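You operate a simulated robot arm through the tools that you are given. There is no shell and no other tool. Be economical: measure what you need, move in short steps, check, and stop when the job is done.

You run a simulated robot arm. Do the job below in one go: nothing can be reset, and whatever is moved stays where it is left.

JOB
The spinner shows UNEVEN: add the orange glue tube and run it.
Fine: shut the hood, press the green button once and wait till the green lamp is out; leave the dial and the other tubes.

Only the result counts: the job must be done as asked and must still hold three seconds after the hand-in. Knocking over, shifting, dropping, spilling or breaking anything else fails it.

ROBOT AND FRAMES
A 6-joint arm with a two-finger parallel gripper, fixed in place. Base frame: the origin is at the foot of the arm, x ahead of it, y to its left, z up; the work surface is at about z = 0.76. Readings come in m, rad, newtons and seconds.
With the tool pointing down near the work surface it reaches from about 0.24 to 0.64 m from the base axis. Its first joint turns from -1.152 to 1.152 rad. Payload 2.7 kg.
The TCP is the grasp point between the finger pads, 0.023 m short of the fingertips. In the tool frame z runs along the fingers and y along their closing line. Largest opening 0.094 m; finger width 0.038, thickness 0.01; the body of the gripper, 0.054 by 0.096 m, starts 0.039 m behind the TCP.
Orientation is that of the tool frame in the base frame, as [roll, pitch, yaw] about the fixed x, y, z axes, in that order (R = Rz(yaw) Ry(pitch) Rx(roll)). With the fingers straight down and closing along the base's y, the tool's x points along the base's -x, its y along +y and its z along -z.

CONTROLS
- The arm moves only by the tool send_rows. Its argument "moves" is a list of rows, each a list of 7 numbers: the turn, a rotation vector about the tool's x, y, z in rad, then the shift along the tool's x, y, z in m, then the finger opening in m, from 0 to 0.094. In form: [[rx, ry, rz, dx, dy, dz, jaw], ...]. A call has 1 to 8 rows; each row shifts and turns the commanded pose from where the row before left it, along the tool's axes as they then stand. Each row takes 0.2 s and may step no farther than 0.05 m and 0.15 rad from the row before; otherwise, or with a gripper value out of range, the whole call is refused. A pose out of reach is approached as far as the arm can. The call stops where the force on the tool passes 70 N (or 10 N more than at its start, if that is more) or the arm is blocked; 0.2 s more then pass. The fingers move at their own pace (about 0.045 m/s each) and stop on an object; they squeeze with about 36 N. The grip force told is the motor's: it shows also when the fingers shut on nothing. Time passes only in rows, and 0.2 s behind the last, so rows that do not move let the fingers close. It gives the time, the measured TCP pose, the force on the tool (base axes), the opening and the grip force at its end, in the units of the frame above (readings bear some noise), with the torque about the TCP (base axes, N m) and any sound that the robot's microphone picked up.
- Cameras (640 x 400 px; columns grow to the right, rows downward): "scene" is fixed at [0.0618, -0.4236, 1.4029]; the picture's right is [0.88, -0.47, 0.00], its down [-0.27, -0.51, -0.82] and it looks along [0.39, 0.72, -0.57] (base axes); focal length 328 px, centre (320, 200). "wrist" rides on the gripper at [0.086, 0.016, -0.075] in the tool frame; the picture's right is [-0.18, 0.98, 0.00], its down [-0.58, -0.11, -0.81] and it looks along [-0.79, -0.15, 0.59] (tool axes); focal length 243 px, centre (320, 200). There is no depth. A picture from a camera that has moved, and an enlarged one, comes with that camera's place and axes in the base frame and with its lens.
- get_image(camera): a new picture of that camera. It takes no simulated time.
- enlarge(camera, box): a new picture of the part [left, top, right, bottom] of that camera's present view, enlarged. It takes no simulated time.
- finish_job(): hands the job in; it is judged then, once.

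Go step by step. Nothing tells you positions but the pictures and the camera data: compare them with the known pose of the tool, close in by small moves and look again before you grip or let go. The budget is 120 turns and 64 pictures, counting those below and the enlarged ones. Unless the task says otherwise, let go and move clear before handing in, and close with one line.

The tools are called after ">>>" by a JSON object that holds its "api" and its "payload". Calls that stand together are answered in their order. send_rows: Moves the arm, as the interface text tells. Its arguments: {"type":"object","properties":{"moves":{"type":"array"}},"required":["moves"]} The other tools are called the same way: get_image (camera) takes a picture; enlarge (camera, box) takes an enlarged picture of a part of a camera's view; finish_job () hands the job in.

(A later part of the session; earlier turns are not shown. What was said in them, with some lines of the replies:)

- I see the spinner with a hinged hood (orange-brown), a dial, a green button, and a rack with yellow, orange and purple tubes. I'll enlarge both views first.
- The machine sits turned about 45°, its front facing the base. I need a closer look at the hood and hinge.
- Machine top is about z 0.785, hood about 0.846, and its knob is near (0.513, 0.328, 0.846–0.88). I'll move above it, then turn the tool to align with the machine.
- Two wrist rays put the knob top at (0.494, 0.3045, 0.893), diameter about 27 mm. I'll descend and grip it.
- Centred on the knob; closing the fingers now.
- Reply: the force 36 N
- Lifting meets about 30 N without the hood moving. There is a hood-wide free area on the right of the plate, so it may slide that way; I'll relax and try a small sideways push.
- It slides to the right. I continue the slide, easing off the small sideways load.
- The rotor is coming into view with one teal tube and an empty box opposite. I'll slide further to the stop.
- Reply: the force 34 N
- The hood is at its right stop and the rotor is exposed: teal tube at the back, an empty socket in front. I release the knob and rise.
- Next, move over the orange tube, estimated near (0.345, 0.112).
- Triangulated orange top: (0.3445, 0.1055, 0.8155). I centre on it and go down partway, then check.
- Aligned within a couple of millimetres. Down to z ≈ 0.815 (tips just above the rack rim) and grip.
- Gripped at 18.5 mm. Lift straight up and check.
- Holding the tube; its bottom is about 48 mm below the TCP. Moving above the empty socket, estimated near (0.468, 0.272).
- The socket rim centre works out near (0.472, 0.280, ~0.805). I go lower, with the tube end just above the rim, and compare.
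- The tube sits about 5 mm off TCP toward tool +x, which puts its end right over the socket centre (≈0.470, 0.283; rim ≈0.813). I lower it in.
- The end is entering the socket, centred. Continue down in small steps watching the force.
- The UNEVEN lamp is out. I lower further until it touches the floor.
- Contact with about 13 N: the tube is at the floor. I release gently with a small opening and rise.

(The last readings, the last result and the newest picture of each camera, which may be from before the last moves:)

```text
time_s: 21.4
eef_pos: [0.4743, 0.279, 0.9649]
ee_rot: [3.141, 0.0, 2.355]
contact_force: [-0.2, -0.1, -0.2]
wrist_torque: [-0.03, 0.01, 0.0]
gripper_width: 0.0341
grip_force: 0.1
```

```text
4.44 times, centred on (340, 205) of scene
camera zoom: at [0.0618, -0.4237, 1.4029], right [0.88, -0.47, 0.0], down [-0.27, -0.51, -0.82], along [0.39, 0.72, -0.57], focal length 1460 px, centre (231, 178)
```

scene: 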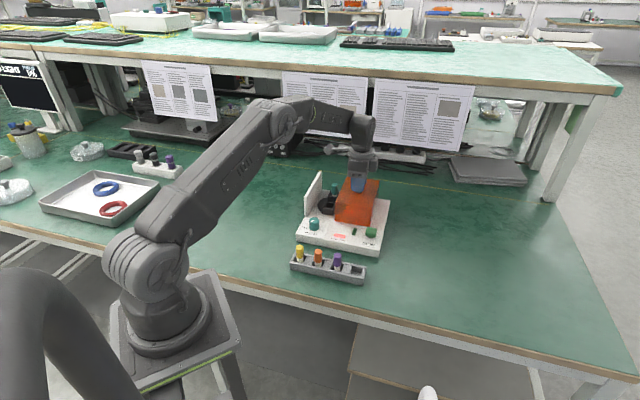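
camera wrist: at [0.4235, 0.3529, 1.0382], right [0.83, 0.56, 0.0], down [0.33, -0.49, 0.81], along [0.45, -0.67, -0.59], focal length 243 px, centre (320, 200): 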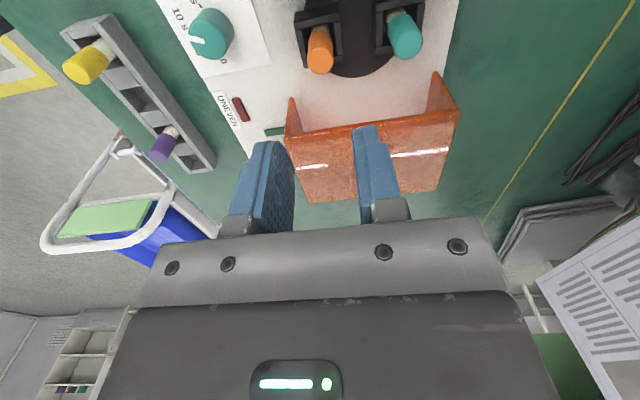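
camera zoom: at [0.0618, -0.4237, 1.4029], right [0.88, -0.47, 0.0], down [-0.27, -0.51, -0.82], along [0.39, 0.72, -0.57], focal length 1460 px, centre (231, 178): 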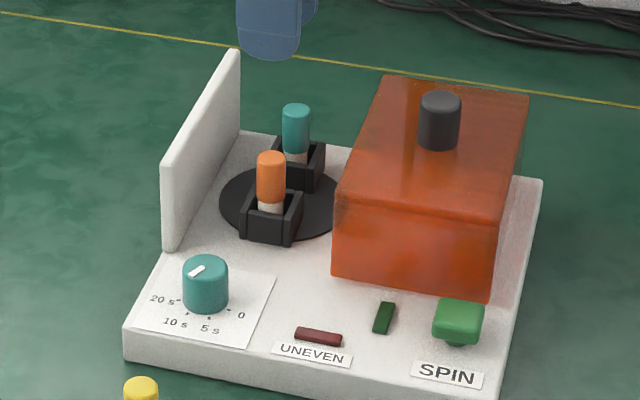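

Orange tube is seated and UNEVEN is off. Back to the knob at about (0.574, 0.224), grip, and slide the hood shut.

>>> {"api": "send_rows", "payload": {"moves": [[0, 0, 0, -0.0366, 0.0106, 0, 0.06], [0, 0, 0, -0.0366, 0.0106, 0, 0.06], [0, 0, 0, -0.0366, 0.0106, 0, 0.06], [0, 0, 0, 0, 0, 0, 0.06]]}}

>>> {"api": "send_rows", "payload": {"moves": [[0, 0, 0, 0, 0, 0.04, 0.06], [0, 0, 0, 0, 0, 0.031, 0.06], [0, 0, 0, 0, 0, 0, 0.02], [0, 0, 0, 0, 0, 0, 0.02], [0, 0, 0, 0, 0, 0, 0.02]]}}

```text
time_s: 22.4
eef_pos: [0.5739, 0.2248, 0.9648]
ee_rot: [-3.141, -0.001, 2.355]
contact_force: [-1.0, 0.6, -0.2]
wrist_torque: [0.0, 0.03, 0.0]
gripper_width: 0.06
grip_force: 0.0
```

```text
time_s: 23.6
eef_pos: [0.5737, 0.225, 0.8945]
ee_rot: [-3.141, 0.001, 2.356]
contact_force: [4.6, 3.2, -3.4]
wrist_torque: [-0.26, 0.11, -0.07]
gripper_width: 0.0275
grip_force: 44.7
```

>>> {"api": "send_rows", "payload": {"moves": [[0, 0, 0, 0.008, 0.001, 0, 0.02], [0, 0, 0, 0.012, 0, 0, 0.02], [0, 0, 0, 0.012, 0, 0, 0.02], [0, 0, 0, 0.012, 0, 0, 0.02], [0, 0, 0, 0.012, 0, 0, 0.02]]}}

>>> {"api": "enlarge", "payload": {"camera": "scene", "box": [285, 160, 395, 250]}}

```text
time_s: 24.8
eef_pos: [0.535, 0.2648, 0.8949]
ee_rot: [-3.14, 0.0, 2.355]
contact_force: [-9.8, -10.3, 0.1]
wrist_torque: [0.16, -0.38, 0.12]
gripper_width: 0.0273
grip_force: 44.5
```

```text
4.44 times, centred on (340, 205) of scene
camera zoom: at [0.0615, -0.4239, 1.4028], right [0.88, -0.47, 0.0], down [-0.27, -0.51, -0.82], along [0.39, 0.72, -0.57], focal length 1460 px, centre (231, 178)
```

zoom: 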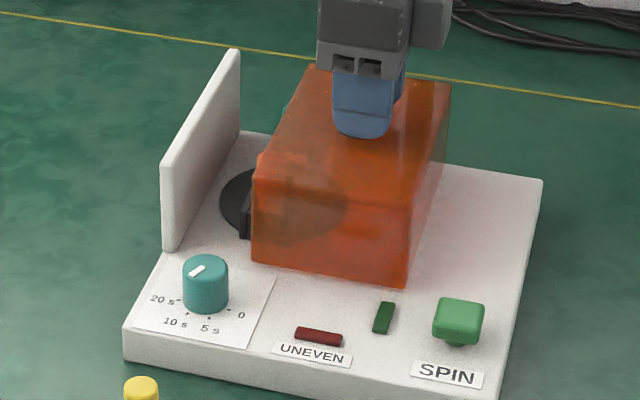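

>>> {"api": "send_rows", "payload": {"moves": [[0, 0, 0, 0.012, -0.001, 0, 0.02], [0, 0, 0, 0.012, 0, 0, 0.02], [0, 0, 0, 0.012, 0, 0, 0.02], [0, 0, 0, 0.012, 0, 0, 0.02], [0, 0, 0, 0.006, 0, 0, 0.02]]}}

>>> {"api": "send_rows", "payload": {"moves": [[0, 0, 0, 0.004, 0, 0, 0.02], [0, 0, 0, 0.002, 0, 0, 0.02]]}}

>>> {"api": "enlarge", "payload": {"camera": "scene", "box": [285, 160, 395, 250]}}

```text
time_s: 26.0
eef_pos: [0.4992, 0.2997, 0.8944]
ee_rot: [3.138, 0.004, 2.351]
contact_force: [25.6, -12.8, -8.1]
wrist_torque: [-0.02, 0.55, -0.11]
gripper_width: 0.0277
grip_force: 44.8
```

```text
time_s: 26.6
eef_pos: [0.4972, 0.3025, 0.894]
ee_rot: [3.14, 0.006, 2.354]
contact_force: [27.0, -18.4, -0.5]
wrist_torque: [-0.49, 0.15, -0.03]
gripper_width: 0.0277
grip_force: 45.3
```

```text
4.44 times, centred on (340, 205) of scene
camera zoom: at [0.0625, -0.4241, 1.4027], right [0.88, -0.47, 0.0], down [-0.27, -0.5, -0.82], along [0.39, 0.72, -0.57], focal length 1460 px, centre (231, 178)
```

zoom: 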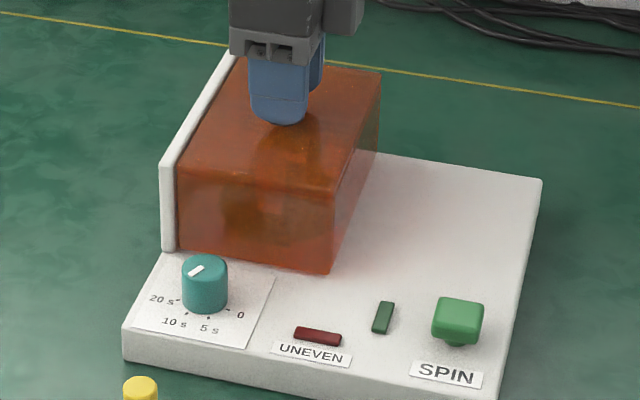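

>>> {"api": "enlarge", "payload": {"camera": "scene", "box": [300, 160, 380, 225]}}

```text
6.15 times, centred on (340, 192) of scene
camera zoom: at [0.0625, -0.4241, 1.4027], right [0.88, -0.47, 0.0], down [-0.27, -0.5, -0.82], along [0.39, 0.72, -0.57], focal length 2022 px, centre (197, 246)
```

zoom: 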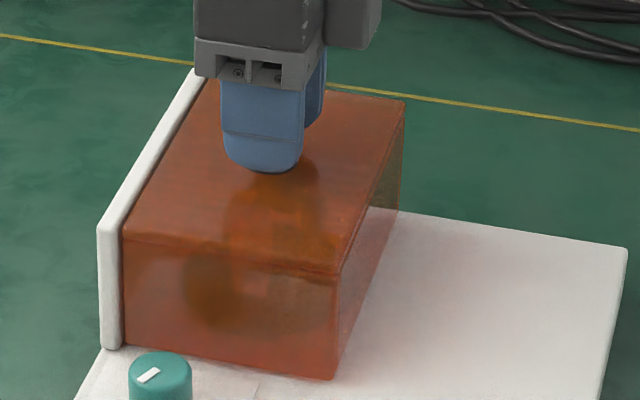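

The hood's corners match the original closed picture. One last light press toward the wall, then release and rise.

>>> {"api": "send_rows", "payload": {"moves": [[0, 0, 0, 0.0015, 0, 0, 0.02], [0, 0, 0, 0, 0, 0, 0.02]]}}

>>> {"api": "send_rows", "payload": {"moves": [[0, 0, 0, -0.004, 0, 0, 0.02], [0, 0, 0, 0, 0, 0, 0.06], [0, 0, 0, 0, 0, 0, 0.06], [0, 0, 0, 0, 0, -0.03, 0.06], [0, 0, 0, 0, 0, -0.045, 0.06]]}}

>>> {"api": "enlarge", "payload": {"camera": "scene", "box": [300, 160, 380, 225]}}

```text
time_s: 27.2
eef_pos: [0.4948, 0.3042, 0.8954]
ee_rot: [-3.141, 0.005, 2.353]
contact_force: [26.7, -19.1, 3.5]
wrist_torque: [-0.54, 0.16, -0.05]
gripper_width: 0.0274
grip_force: 44.9
```

```text
time_s: 28.4
eef_pos: [0.4917, 0.3056, 0.9693]
ee_rot: [-3.14, 0.003, 2.356]
contact_force: [-0.1, 0.3, -0.2]
wrist_torque: [-0.01, 0.01, -0.03]
gripper_width: 0.06
grip_force: 0.0
```

```text
6.15 times, centred on (340, 192) of scene
camera zoom: at [0.0618, -0.4237, 1.4029], right [0.88, -0.47, 0.0], down [-0.27, -0.51, -0.82], along [0.39, 0.72, -0.57], focal length 2022 px, centre (197, 246)
```

zoom: 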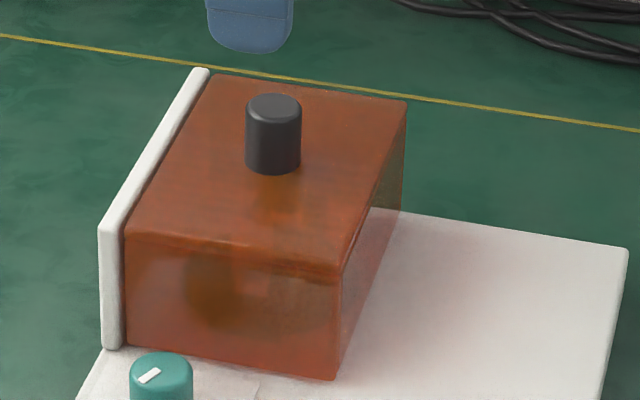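

>>> {"api": "enlarge", "payload": {"camera": "scene", "box": [300, 160, 380, 210]}}

```text
8.00 times, centred on (340, 185) of scene
camera zoom: at [0.0618, -0.4237, 1.4029], right [0.88, -0.47, 0.0], down [-0.27, -0.51, -0.82], along [0.39, 0.72, -0.57], focal length 2628 px, centre (160, 320)
```

zoom: 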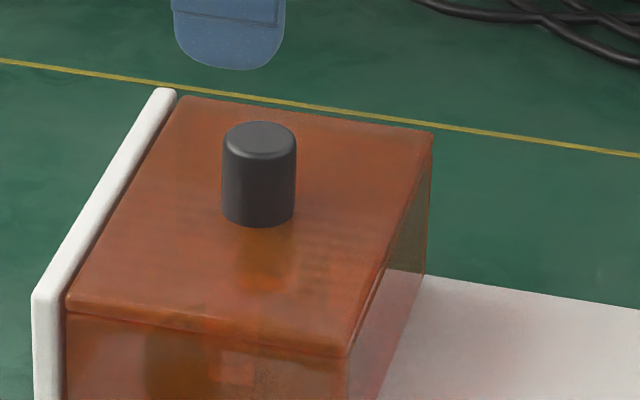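

The hood is shut exactly as at the start. Now over the green button, estimated near (0.527, 0.133), with closed fingers.

>>> {"api": "send_rows", "payload": {"moves": [[0, 0, 0, -0.0367, -0.0243, 0, 0.03], [0, 0, 0, -0.0367, -0.0243, 0, 0], [0, 0, 0, -0.0367, -0.0243, 0, 0], [0, 0, 0, -0.0367, -0.0243, 0, 0], [0, 0, 0, 0, 0, 0.03, 0]]}}

>>> {"api": "get_image", "payload": {"camera": "wrist"}}

```text
time_s: 29.6
eef_pos: [0.5279, 0.1318, 0.9376]
ee_rot: [-3.141, 0.0, 2.355]
contact_force: [-0.4, 0.7, 0.1]
wrist_torque: [-0.01, 0.03, -0.01]
gripper_width: 0.0
grip_force: 36.5
```

```text
13 pictures are left
camera wrist: at [0.4779, 0.2058, 1.0117], right [0.83, 0.56, 0.0], down [0.33, -0.49, 0.81], along [0.46, -0.67, -0.59], focal length 243 px, centre (320, 200)
```

wrist: 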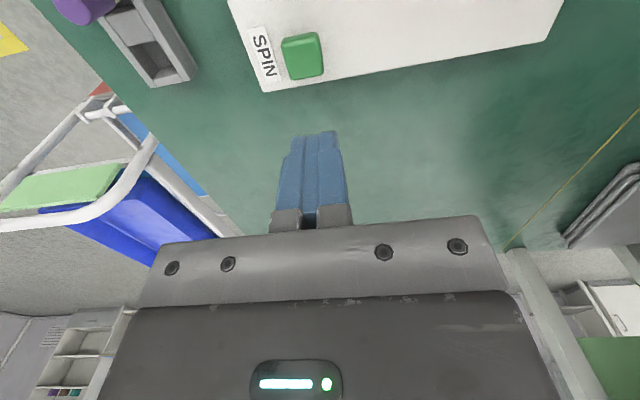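

>>> {"api": "send_rows", "payload": {"moves": [[0, 0, 0, 0.0035, -0.012, 0, 0], [0, 0, 0, 0, 0, 0.035, 0], [0, 0, 0, 0, 0, 0.033, 0]]}}

>>> {"api": "enlarge", "payload": {"camera": "wrist", "box": [220, 60, 420, 220]}}

>>> {"api": "enlarge", "payload": {"camera": "scene", "box": [330, 190, 400, 250]}}

```text
time_s: 30.4
eef_pos: [0.5179, 0.1276, 0.868]
ee_rot: [-3.141, -0.001, 2.351]
contact_force: [-0.1, -0.5, 0.1]
wrist_torque: [0.01, 0.03, 0.02]
gripper_width: 0.0002
grip_force: 36.1
```

```text
2.50 times, centred on (320, 140) of wrist
camera zoom: at [0.4673, 0.2001, 0.9425], right [0.83, 0.56, 0.0], down [0.33, -0.49, 0.81], along [0.45, -0.67, -0.59], focal length 606 px, centre (320, 350)
```

zoom: 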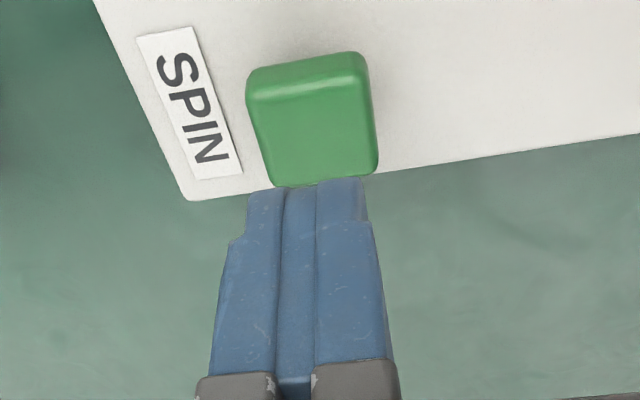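

```text
6.67 times, centred on (365, 220) of scene
camera zoom: at [0.0618, -0.4237, 1.4029], right [0.88, -0.47, 0.0], down [-0.27, -0.51, -0.82], along [0.39, 0.72, -0.57], focal length 2190 px, centre (20, 67)
```

zoom: 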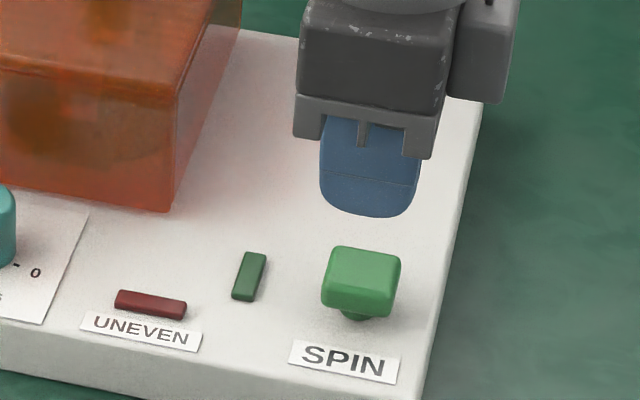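

>>> {"api": "send_rows", "payload": {"moves": [[0, 0, 0, 0.0003, -0.0025, 0.01, 0], [0, 0, 0, 0, 0, 0.01, 0]]}}

>>> {"api": "enlarge", "payload": {"camera": "scene", "box": [330, 190, 400, 250]}}

>>> {"api": "enlarge", "payload": {"camera": "wrist", "box": [220, 60, 420, 220]}}

```text
time_s: 31.0
eef_pos: [0.5153, 0.1258, 0.8479]
ee_rot: [-3.141, 0.001, 2.354]
contact_force: [0.2, 0.0, -0.2]
wrist_torque: [0.01, 0.03, 0.0]
gripper_width: 0.0
grip_force: 36.2
```

```text
6.67 times, centred on (365, 220) of scene
camera zoom: at [0.0618, -0.4236, 1.4029], right [0.88, -0.47, 0.0], down [-0.27, -0.51, -0.82], along [0.39, 0.72, -0.57], focal length 2190 px, centre (20, 67)
```

zoom: 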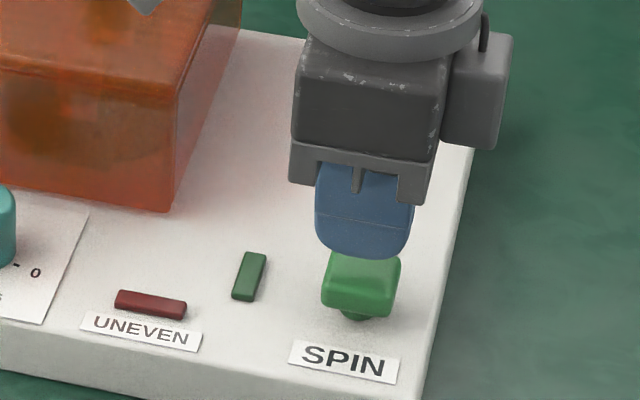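

```text
2.50 times, centred on (320, 140) of wrist
camera zoom: at [0.4655, 0.1981, 0.9229], right [0.83, 0.56, 0.0], down [0.33, -0.49, 0.81], along [0.45, -0.67, -0.59], focal length 606 px, centre (320, 350)
```

zoom: 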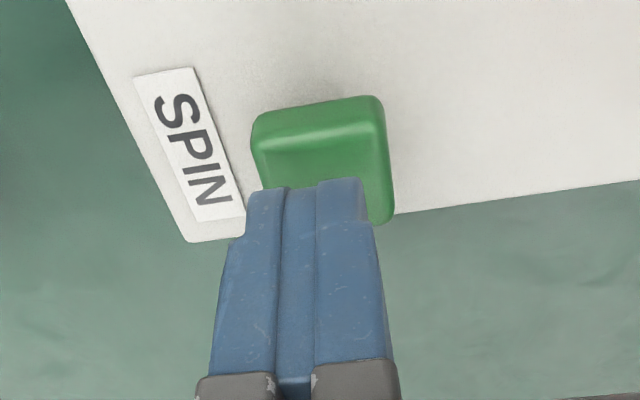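

Well aligned with the button. Now down in small steps until it presses.

>>> {"api": "send_rows", "payload": {"moves": [[0, 0, 0, 0, 0.002, 0.004, 0], [0, 0, 0, 0, 0, 0.004, 0]]}}

>>> {"api": "send_rows", "payload": {"moves": [[0, 0, 0, 0, 0, 0.003, 0]]}}

```text
time_s: 31.6
eef_pos: [0.5179, 0.1262, 0.8413]
ee_rot: [-3.141, 0.002, 2.355]
contact_force: [0.5, 0.3, -0.3]
wrist_torque: [0.01, 0.0, -0.02]
gripper_width: 0.0
grip_force: 36.2
```

```text
time_s: 32.0
eef_pos: [0.5179, 0.1254, 0.8394]
ee_rot: [-3.141, -0.001, 2.354]
contact_force: [-0.5, 0.2, 0.3]
wrist_torque: [0.03, 0.0, -0.02]
gripper_width: 0.0002
grip_force: 35.6
```

>>> {"api": "send_rows", "payload": {"moves": [[0, 0, 0, 0, 0, 0.003, 0]]}}

>>> {"api": "send_rows", "payload": {"moves": [[0, 0, 0, 0, 0, 0.003, 0]]}}

```text
time_s: 32.4
eef_pos: [0.518, 0.1264, 0.8366]
ee_rot: [-3.142, 0.0, 2.354]
contact_force: [0.1, -0.9, 0.7]
wrist_torque: [0.0, 0.03, 0.01]
gripper_width: 0.0
grip_force: 36.0
```

```text
time_s: 32.8
eef_pos: [0.5179, 0.1262, 0.8322]
ee_rot: [3.139, 0.0, 2.354]
contact_force: [1.3, 1.2, 1.2]
wrist_torque: [0.04, 0.01, 0.01]
gripper_width: 0.0
grip_force: 36.5
```

>>> {"api": "send_rows", "payload": {"moves": [[0, 0, 0, 0, 0, 0.003, 0]]}}

>>> {"api": "send_rows", "payload": {"moves": [[0, 0, 0, 0, 0, 0.002, 0]]}}

```text
time_s: 33.2
eef_pos: [0.5171, 0.1259, 0.8318]
ee_rot: [3.141, -0.001, 2.354]
contact_force: [-0.8, 1.2, 3.7]
wrist_torque: [0.0, 0.02, -0.03]
gripper_width: 0.0
grip_force: 35.7
heard: click
```

```text
time_s: 33.6
eef_pos: [0.5176, 0.1256, 0.8294]
ee_rot: [3.14, 0.002, 2.356]
contact_force: [-0.6, 1.2, 5.8]
wrist_torque: [0.01, 0.03, -0.01]
gripper_width: 0.0002
grip_force: 35.5
```

A click was heard. I lift straight off the button and check the lamps.

>>> {"api": "send_rows", "payload": {"moves": [[0, 0, 0, 0, 0, -0.02, 0], [0, 0, 0, 0, 0, -0.04, 0], [0, 0, 0, 0, 0, -0.04, 0]]}}

>>> {"api": "enlarge", "payload": {"camera": "scene", "box": [285, 160, 405, 260]}}

```text
time_s: 34.4
eef_pos: [0.5175, 0.1245, 0.9295]
ee_rot: [-3.141, 0.0, 2.354]
contact_force: [-0.1, 0.3, 0.3]
wrist_torque: [-0.04, 0.03, -0.01]
gripper_width: 0.0
grip_force: 36.4
```

```text
4.00 times, centred on (345, 210) of scene
camera zoom: at [0.0618, -0.4237, 1.4029], right [0.88, -0.47, 0.0], down [-0.27, -0.51, -0.82], along [0.39, 0.72, -0.57], focal length 1314 px, centre (220, 160)
```

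zoom: 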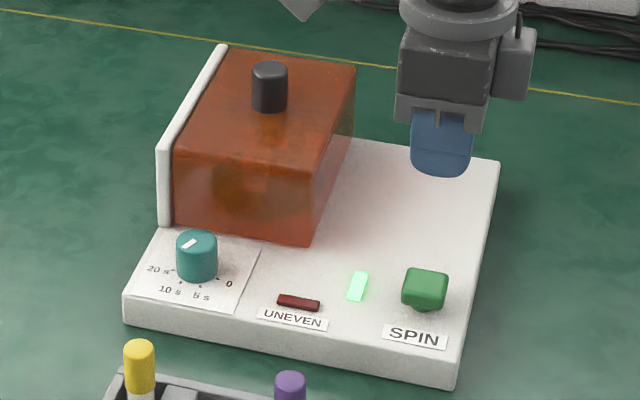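

The green lamp is lit and the spinner runs. I wait in place.

>>> {"api": "send_rows", "payload": {"moves": [[0, 0, 0, 0, 0, 0, 0], [0, 0, 0, 0, 0, 0, 0], [0, 0, 0, 0, 0, 0, 0], [0, 0, 0, 0, 0, 0, 0], [0, 0, 0, 0, 0, 0, 0], [0, 0, 0, 0, 0, 0, 0], [0, 0, 0, 0, 0, 0, 0], [0, 0, 0, 0, 0, 0, 0]]}}

>>> {"api": "send_rows", "payload": {"moves": [[0, 0, 0, 0, 0, 0, 0], [0, 0, 0, 0, 0, 0, 0], [0, 0, 0, 0, 0, 0, 0], [0, 0, 0, 0, 0, 0, 0], [0, 0, 0, 0, 0, 0, 0], [0, 0, 0, 0, 0, 0, 0], [0, 0, 0, 0, 0, 0, 0], [0, 0, 0, 0, 0, 0, 0]]}}

>>> {"api": "send_rows", "payload": {"moves": [[0, 0, 0, 0, 0, 0, 0], [0, 0, 0, 0, 0, 0, 0], [0, 0, 0, 0, 0, 0, 0], [0, 0, 0, 0, 0, 0, 0], [0, 0, 0, 0, 0, 0, 0], [0, 0, 0, 0, 0, 0, 0], [0, 0, 0, 0, 0, 0, 0], [0, 0, 0, 0, 0, 0, 0]]}}

>>> {"api": "send_rows", "payload": {"moves": [[0, 0, 0, 0, 0, 0, 0], [0, 0, 0, 0, 0, 0, 0], [0, 0, 0, 0, 0, 0, 0], [0, 0, 0, 0, 0, 0, 0], [0, 0, 0, 0, 0, 0, 0], [0, 0, 0, 0, 0, 0, 0], [0, 0, 0, 0, 0, 0, 0], [0, 0, 0, 0, 0, 0, 0]]}}

>>> {"api": "send_rows", "payload": {"moves": [[0, 0, 0, 0, 0, 0, 0], [0, 0, 0, 0, 0, 0, 0], [0, 0, 0, 0, 0, 0, 0], [0, 0, 0, 0, 0, 0, 0], [0, 0, 0, 0, 0, 0, 0], [0, 0, 0, 0, 0, 0, 0], [0, 0, 0, 0, 0, 0, 0], [0, 0, 0, 0, 0, 0, 0]]}}

>>> {"api": "send_rows", "payload": {"moves": [[0, 0, 0, 0, 0, 0, 0], [0, 0, 0, 0, 0, 0, 0], [0, 0, 0, 0, 0, 0, 0], [0, 0, 0, 0, 0, 0, 0], [0, 0, 0, 0, 0, 0, 0], [0, 0, 0, 0, 0, 0, 0], [0, 0, 0, 0, 0, 0, 0], [0, 0, 0, 0, 0, 0, 0]]}}

>>> {"api": "enlarge", "payload": {"camera": "scene", "box": [285, 160, 405, 260]}}

```text
time_s: 36.2
eef_pos: [0.5177, 0.124, 0.9293]
ee_rot: [-3.142, 0.0, 2.354]
contact_force: [0.3, 0.3, -0.3]
wrist_torque: [-0.02, 0.01, 0.02]
gripper_width: 0.0
grip_force: 36.4
```

```text
time_s: 38.0
eef_pos: [0.5178, 0.1242, 0.9306]
ee_rot: [-3.141, 0.0, 2.354]
contact_force: [0.6, -0.3, -0.6]
wrist_torque: [0.0, 0.0, 0.0]
gripper_width: 0.0002
grip_force: 36.4
```

```text
time_s: 39.8
eef_pos: [0.5181, 0.124, 0.9286]
ee_rot: [3.141, 0.002, 2.354]
contact_force: [-0.2, 1.2, 0.0]
wrist_torque: [0.0, -0.01, 0.01]
gripper_width: 0.0
grip_force: 36.4
```

```text
time_s: 41.6
eef_pos: [0.5183, 0.1237, 0.9303]
ee_rot: [3.141, 0.0, 2.353]
contact_force: [-0.1, 0.6, 0.6]
wrist_torque: [0.01, 0.01, 0.01]
gripper_width: 0.0001
grip_force: 35.6
```

```text
time_s: 43.4
eef_pos: [0.5181, 0.1239, 0.9308]
ee_rot: [3.141, 0.0, 2.354]
contact_force: [0.4, -0.5, 0.0]
wrist_torque: [0.02, 0.03, 0.01]
gripper_width: 0.0001
grip_force: 35.6
```

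```text
time_s: 45.2
eef_pos: [0.5185, 0.1247, 0.93]
ee_rot: [-3.14, 0.0, 2.354]
contact_force: [-0.5, -0.3, 0.5]
wrist_torque: [0.02, -0.02, -0.02]
gripper_width: 0.0
grip_force: 35.8
```

```text
4.00 times, centred on (345, 210) of scene
camera zoom: at [0.0618, -0.4236, 1.4029], right [0.88, -0.47, 0.0], down [-0.27, -0.51, -0.82], along [0.39, 0.72, -0.57], focal length 1314 px, centre (220, 160)
```

zoom: 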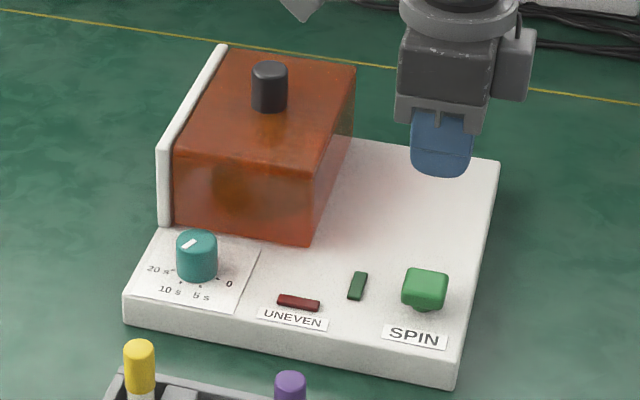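

The green lamp is out and UNEVEN is off. One more brief wait to be sure.

>>> {"api": "send_rows", "payload": {"moves": [[0, 0, 0, 0, 0, -0.02, 0], [0, 0, 0, 0, 0, -0.02, 0.03], [0, 0, 0, 0, 0, 0, 0.03], [0, 0, 0, 0, 0, 0, 0.03], [0, 0, 0, 0, 0, 0, 0.03]]}}

>>> {"api": "get_image", "payload": {"camera": "scene"}}

```text
time_s: 46.4
eef_pos: [0.5192, 0.1269, 0.9714]
ee_rot: [3.141, 0.0, 2.356]
contact_force: [-0.1, 0.7, -0.4]
wrist_torque: [-0.03, -0.01, -0.03]
gripper_width: 0.0299
grip_force: 0.0
```

```text
6 pictures are left
```

scene: 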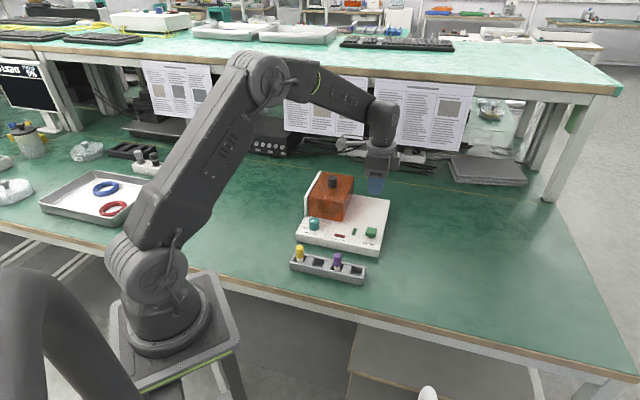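

The lamps are off, the hood is shut and the arm is clear, so I hand in.

>>> {"api": "finish_job", "payload": {}}

```text
The job is handed in.
```

I put the orange tube in the empty rotor socket, which cleared UNEVEN. Then I shut the hood and pressed the green button once; the spinner ran until the green lamp went out, and I left the dial and the other tubes alone.
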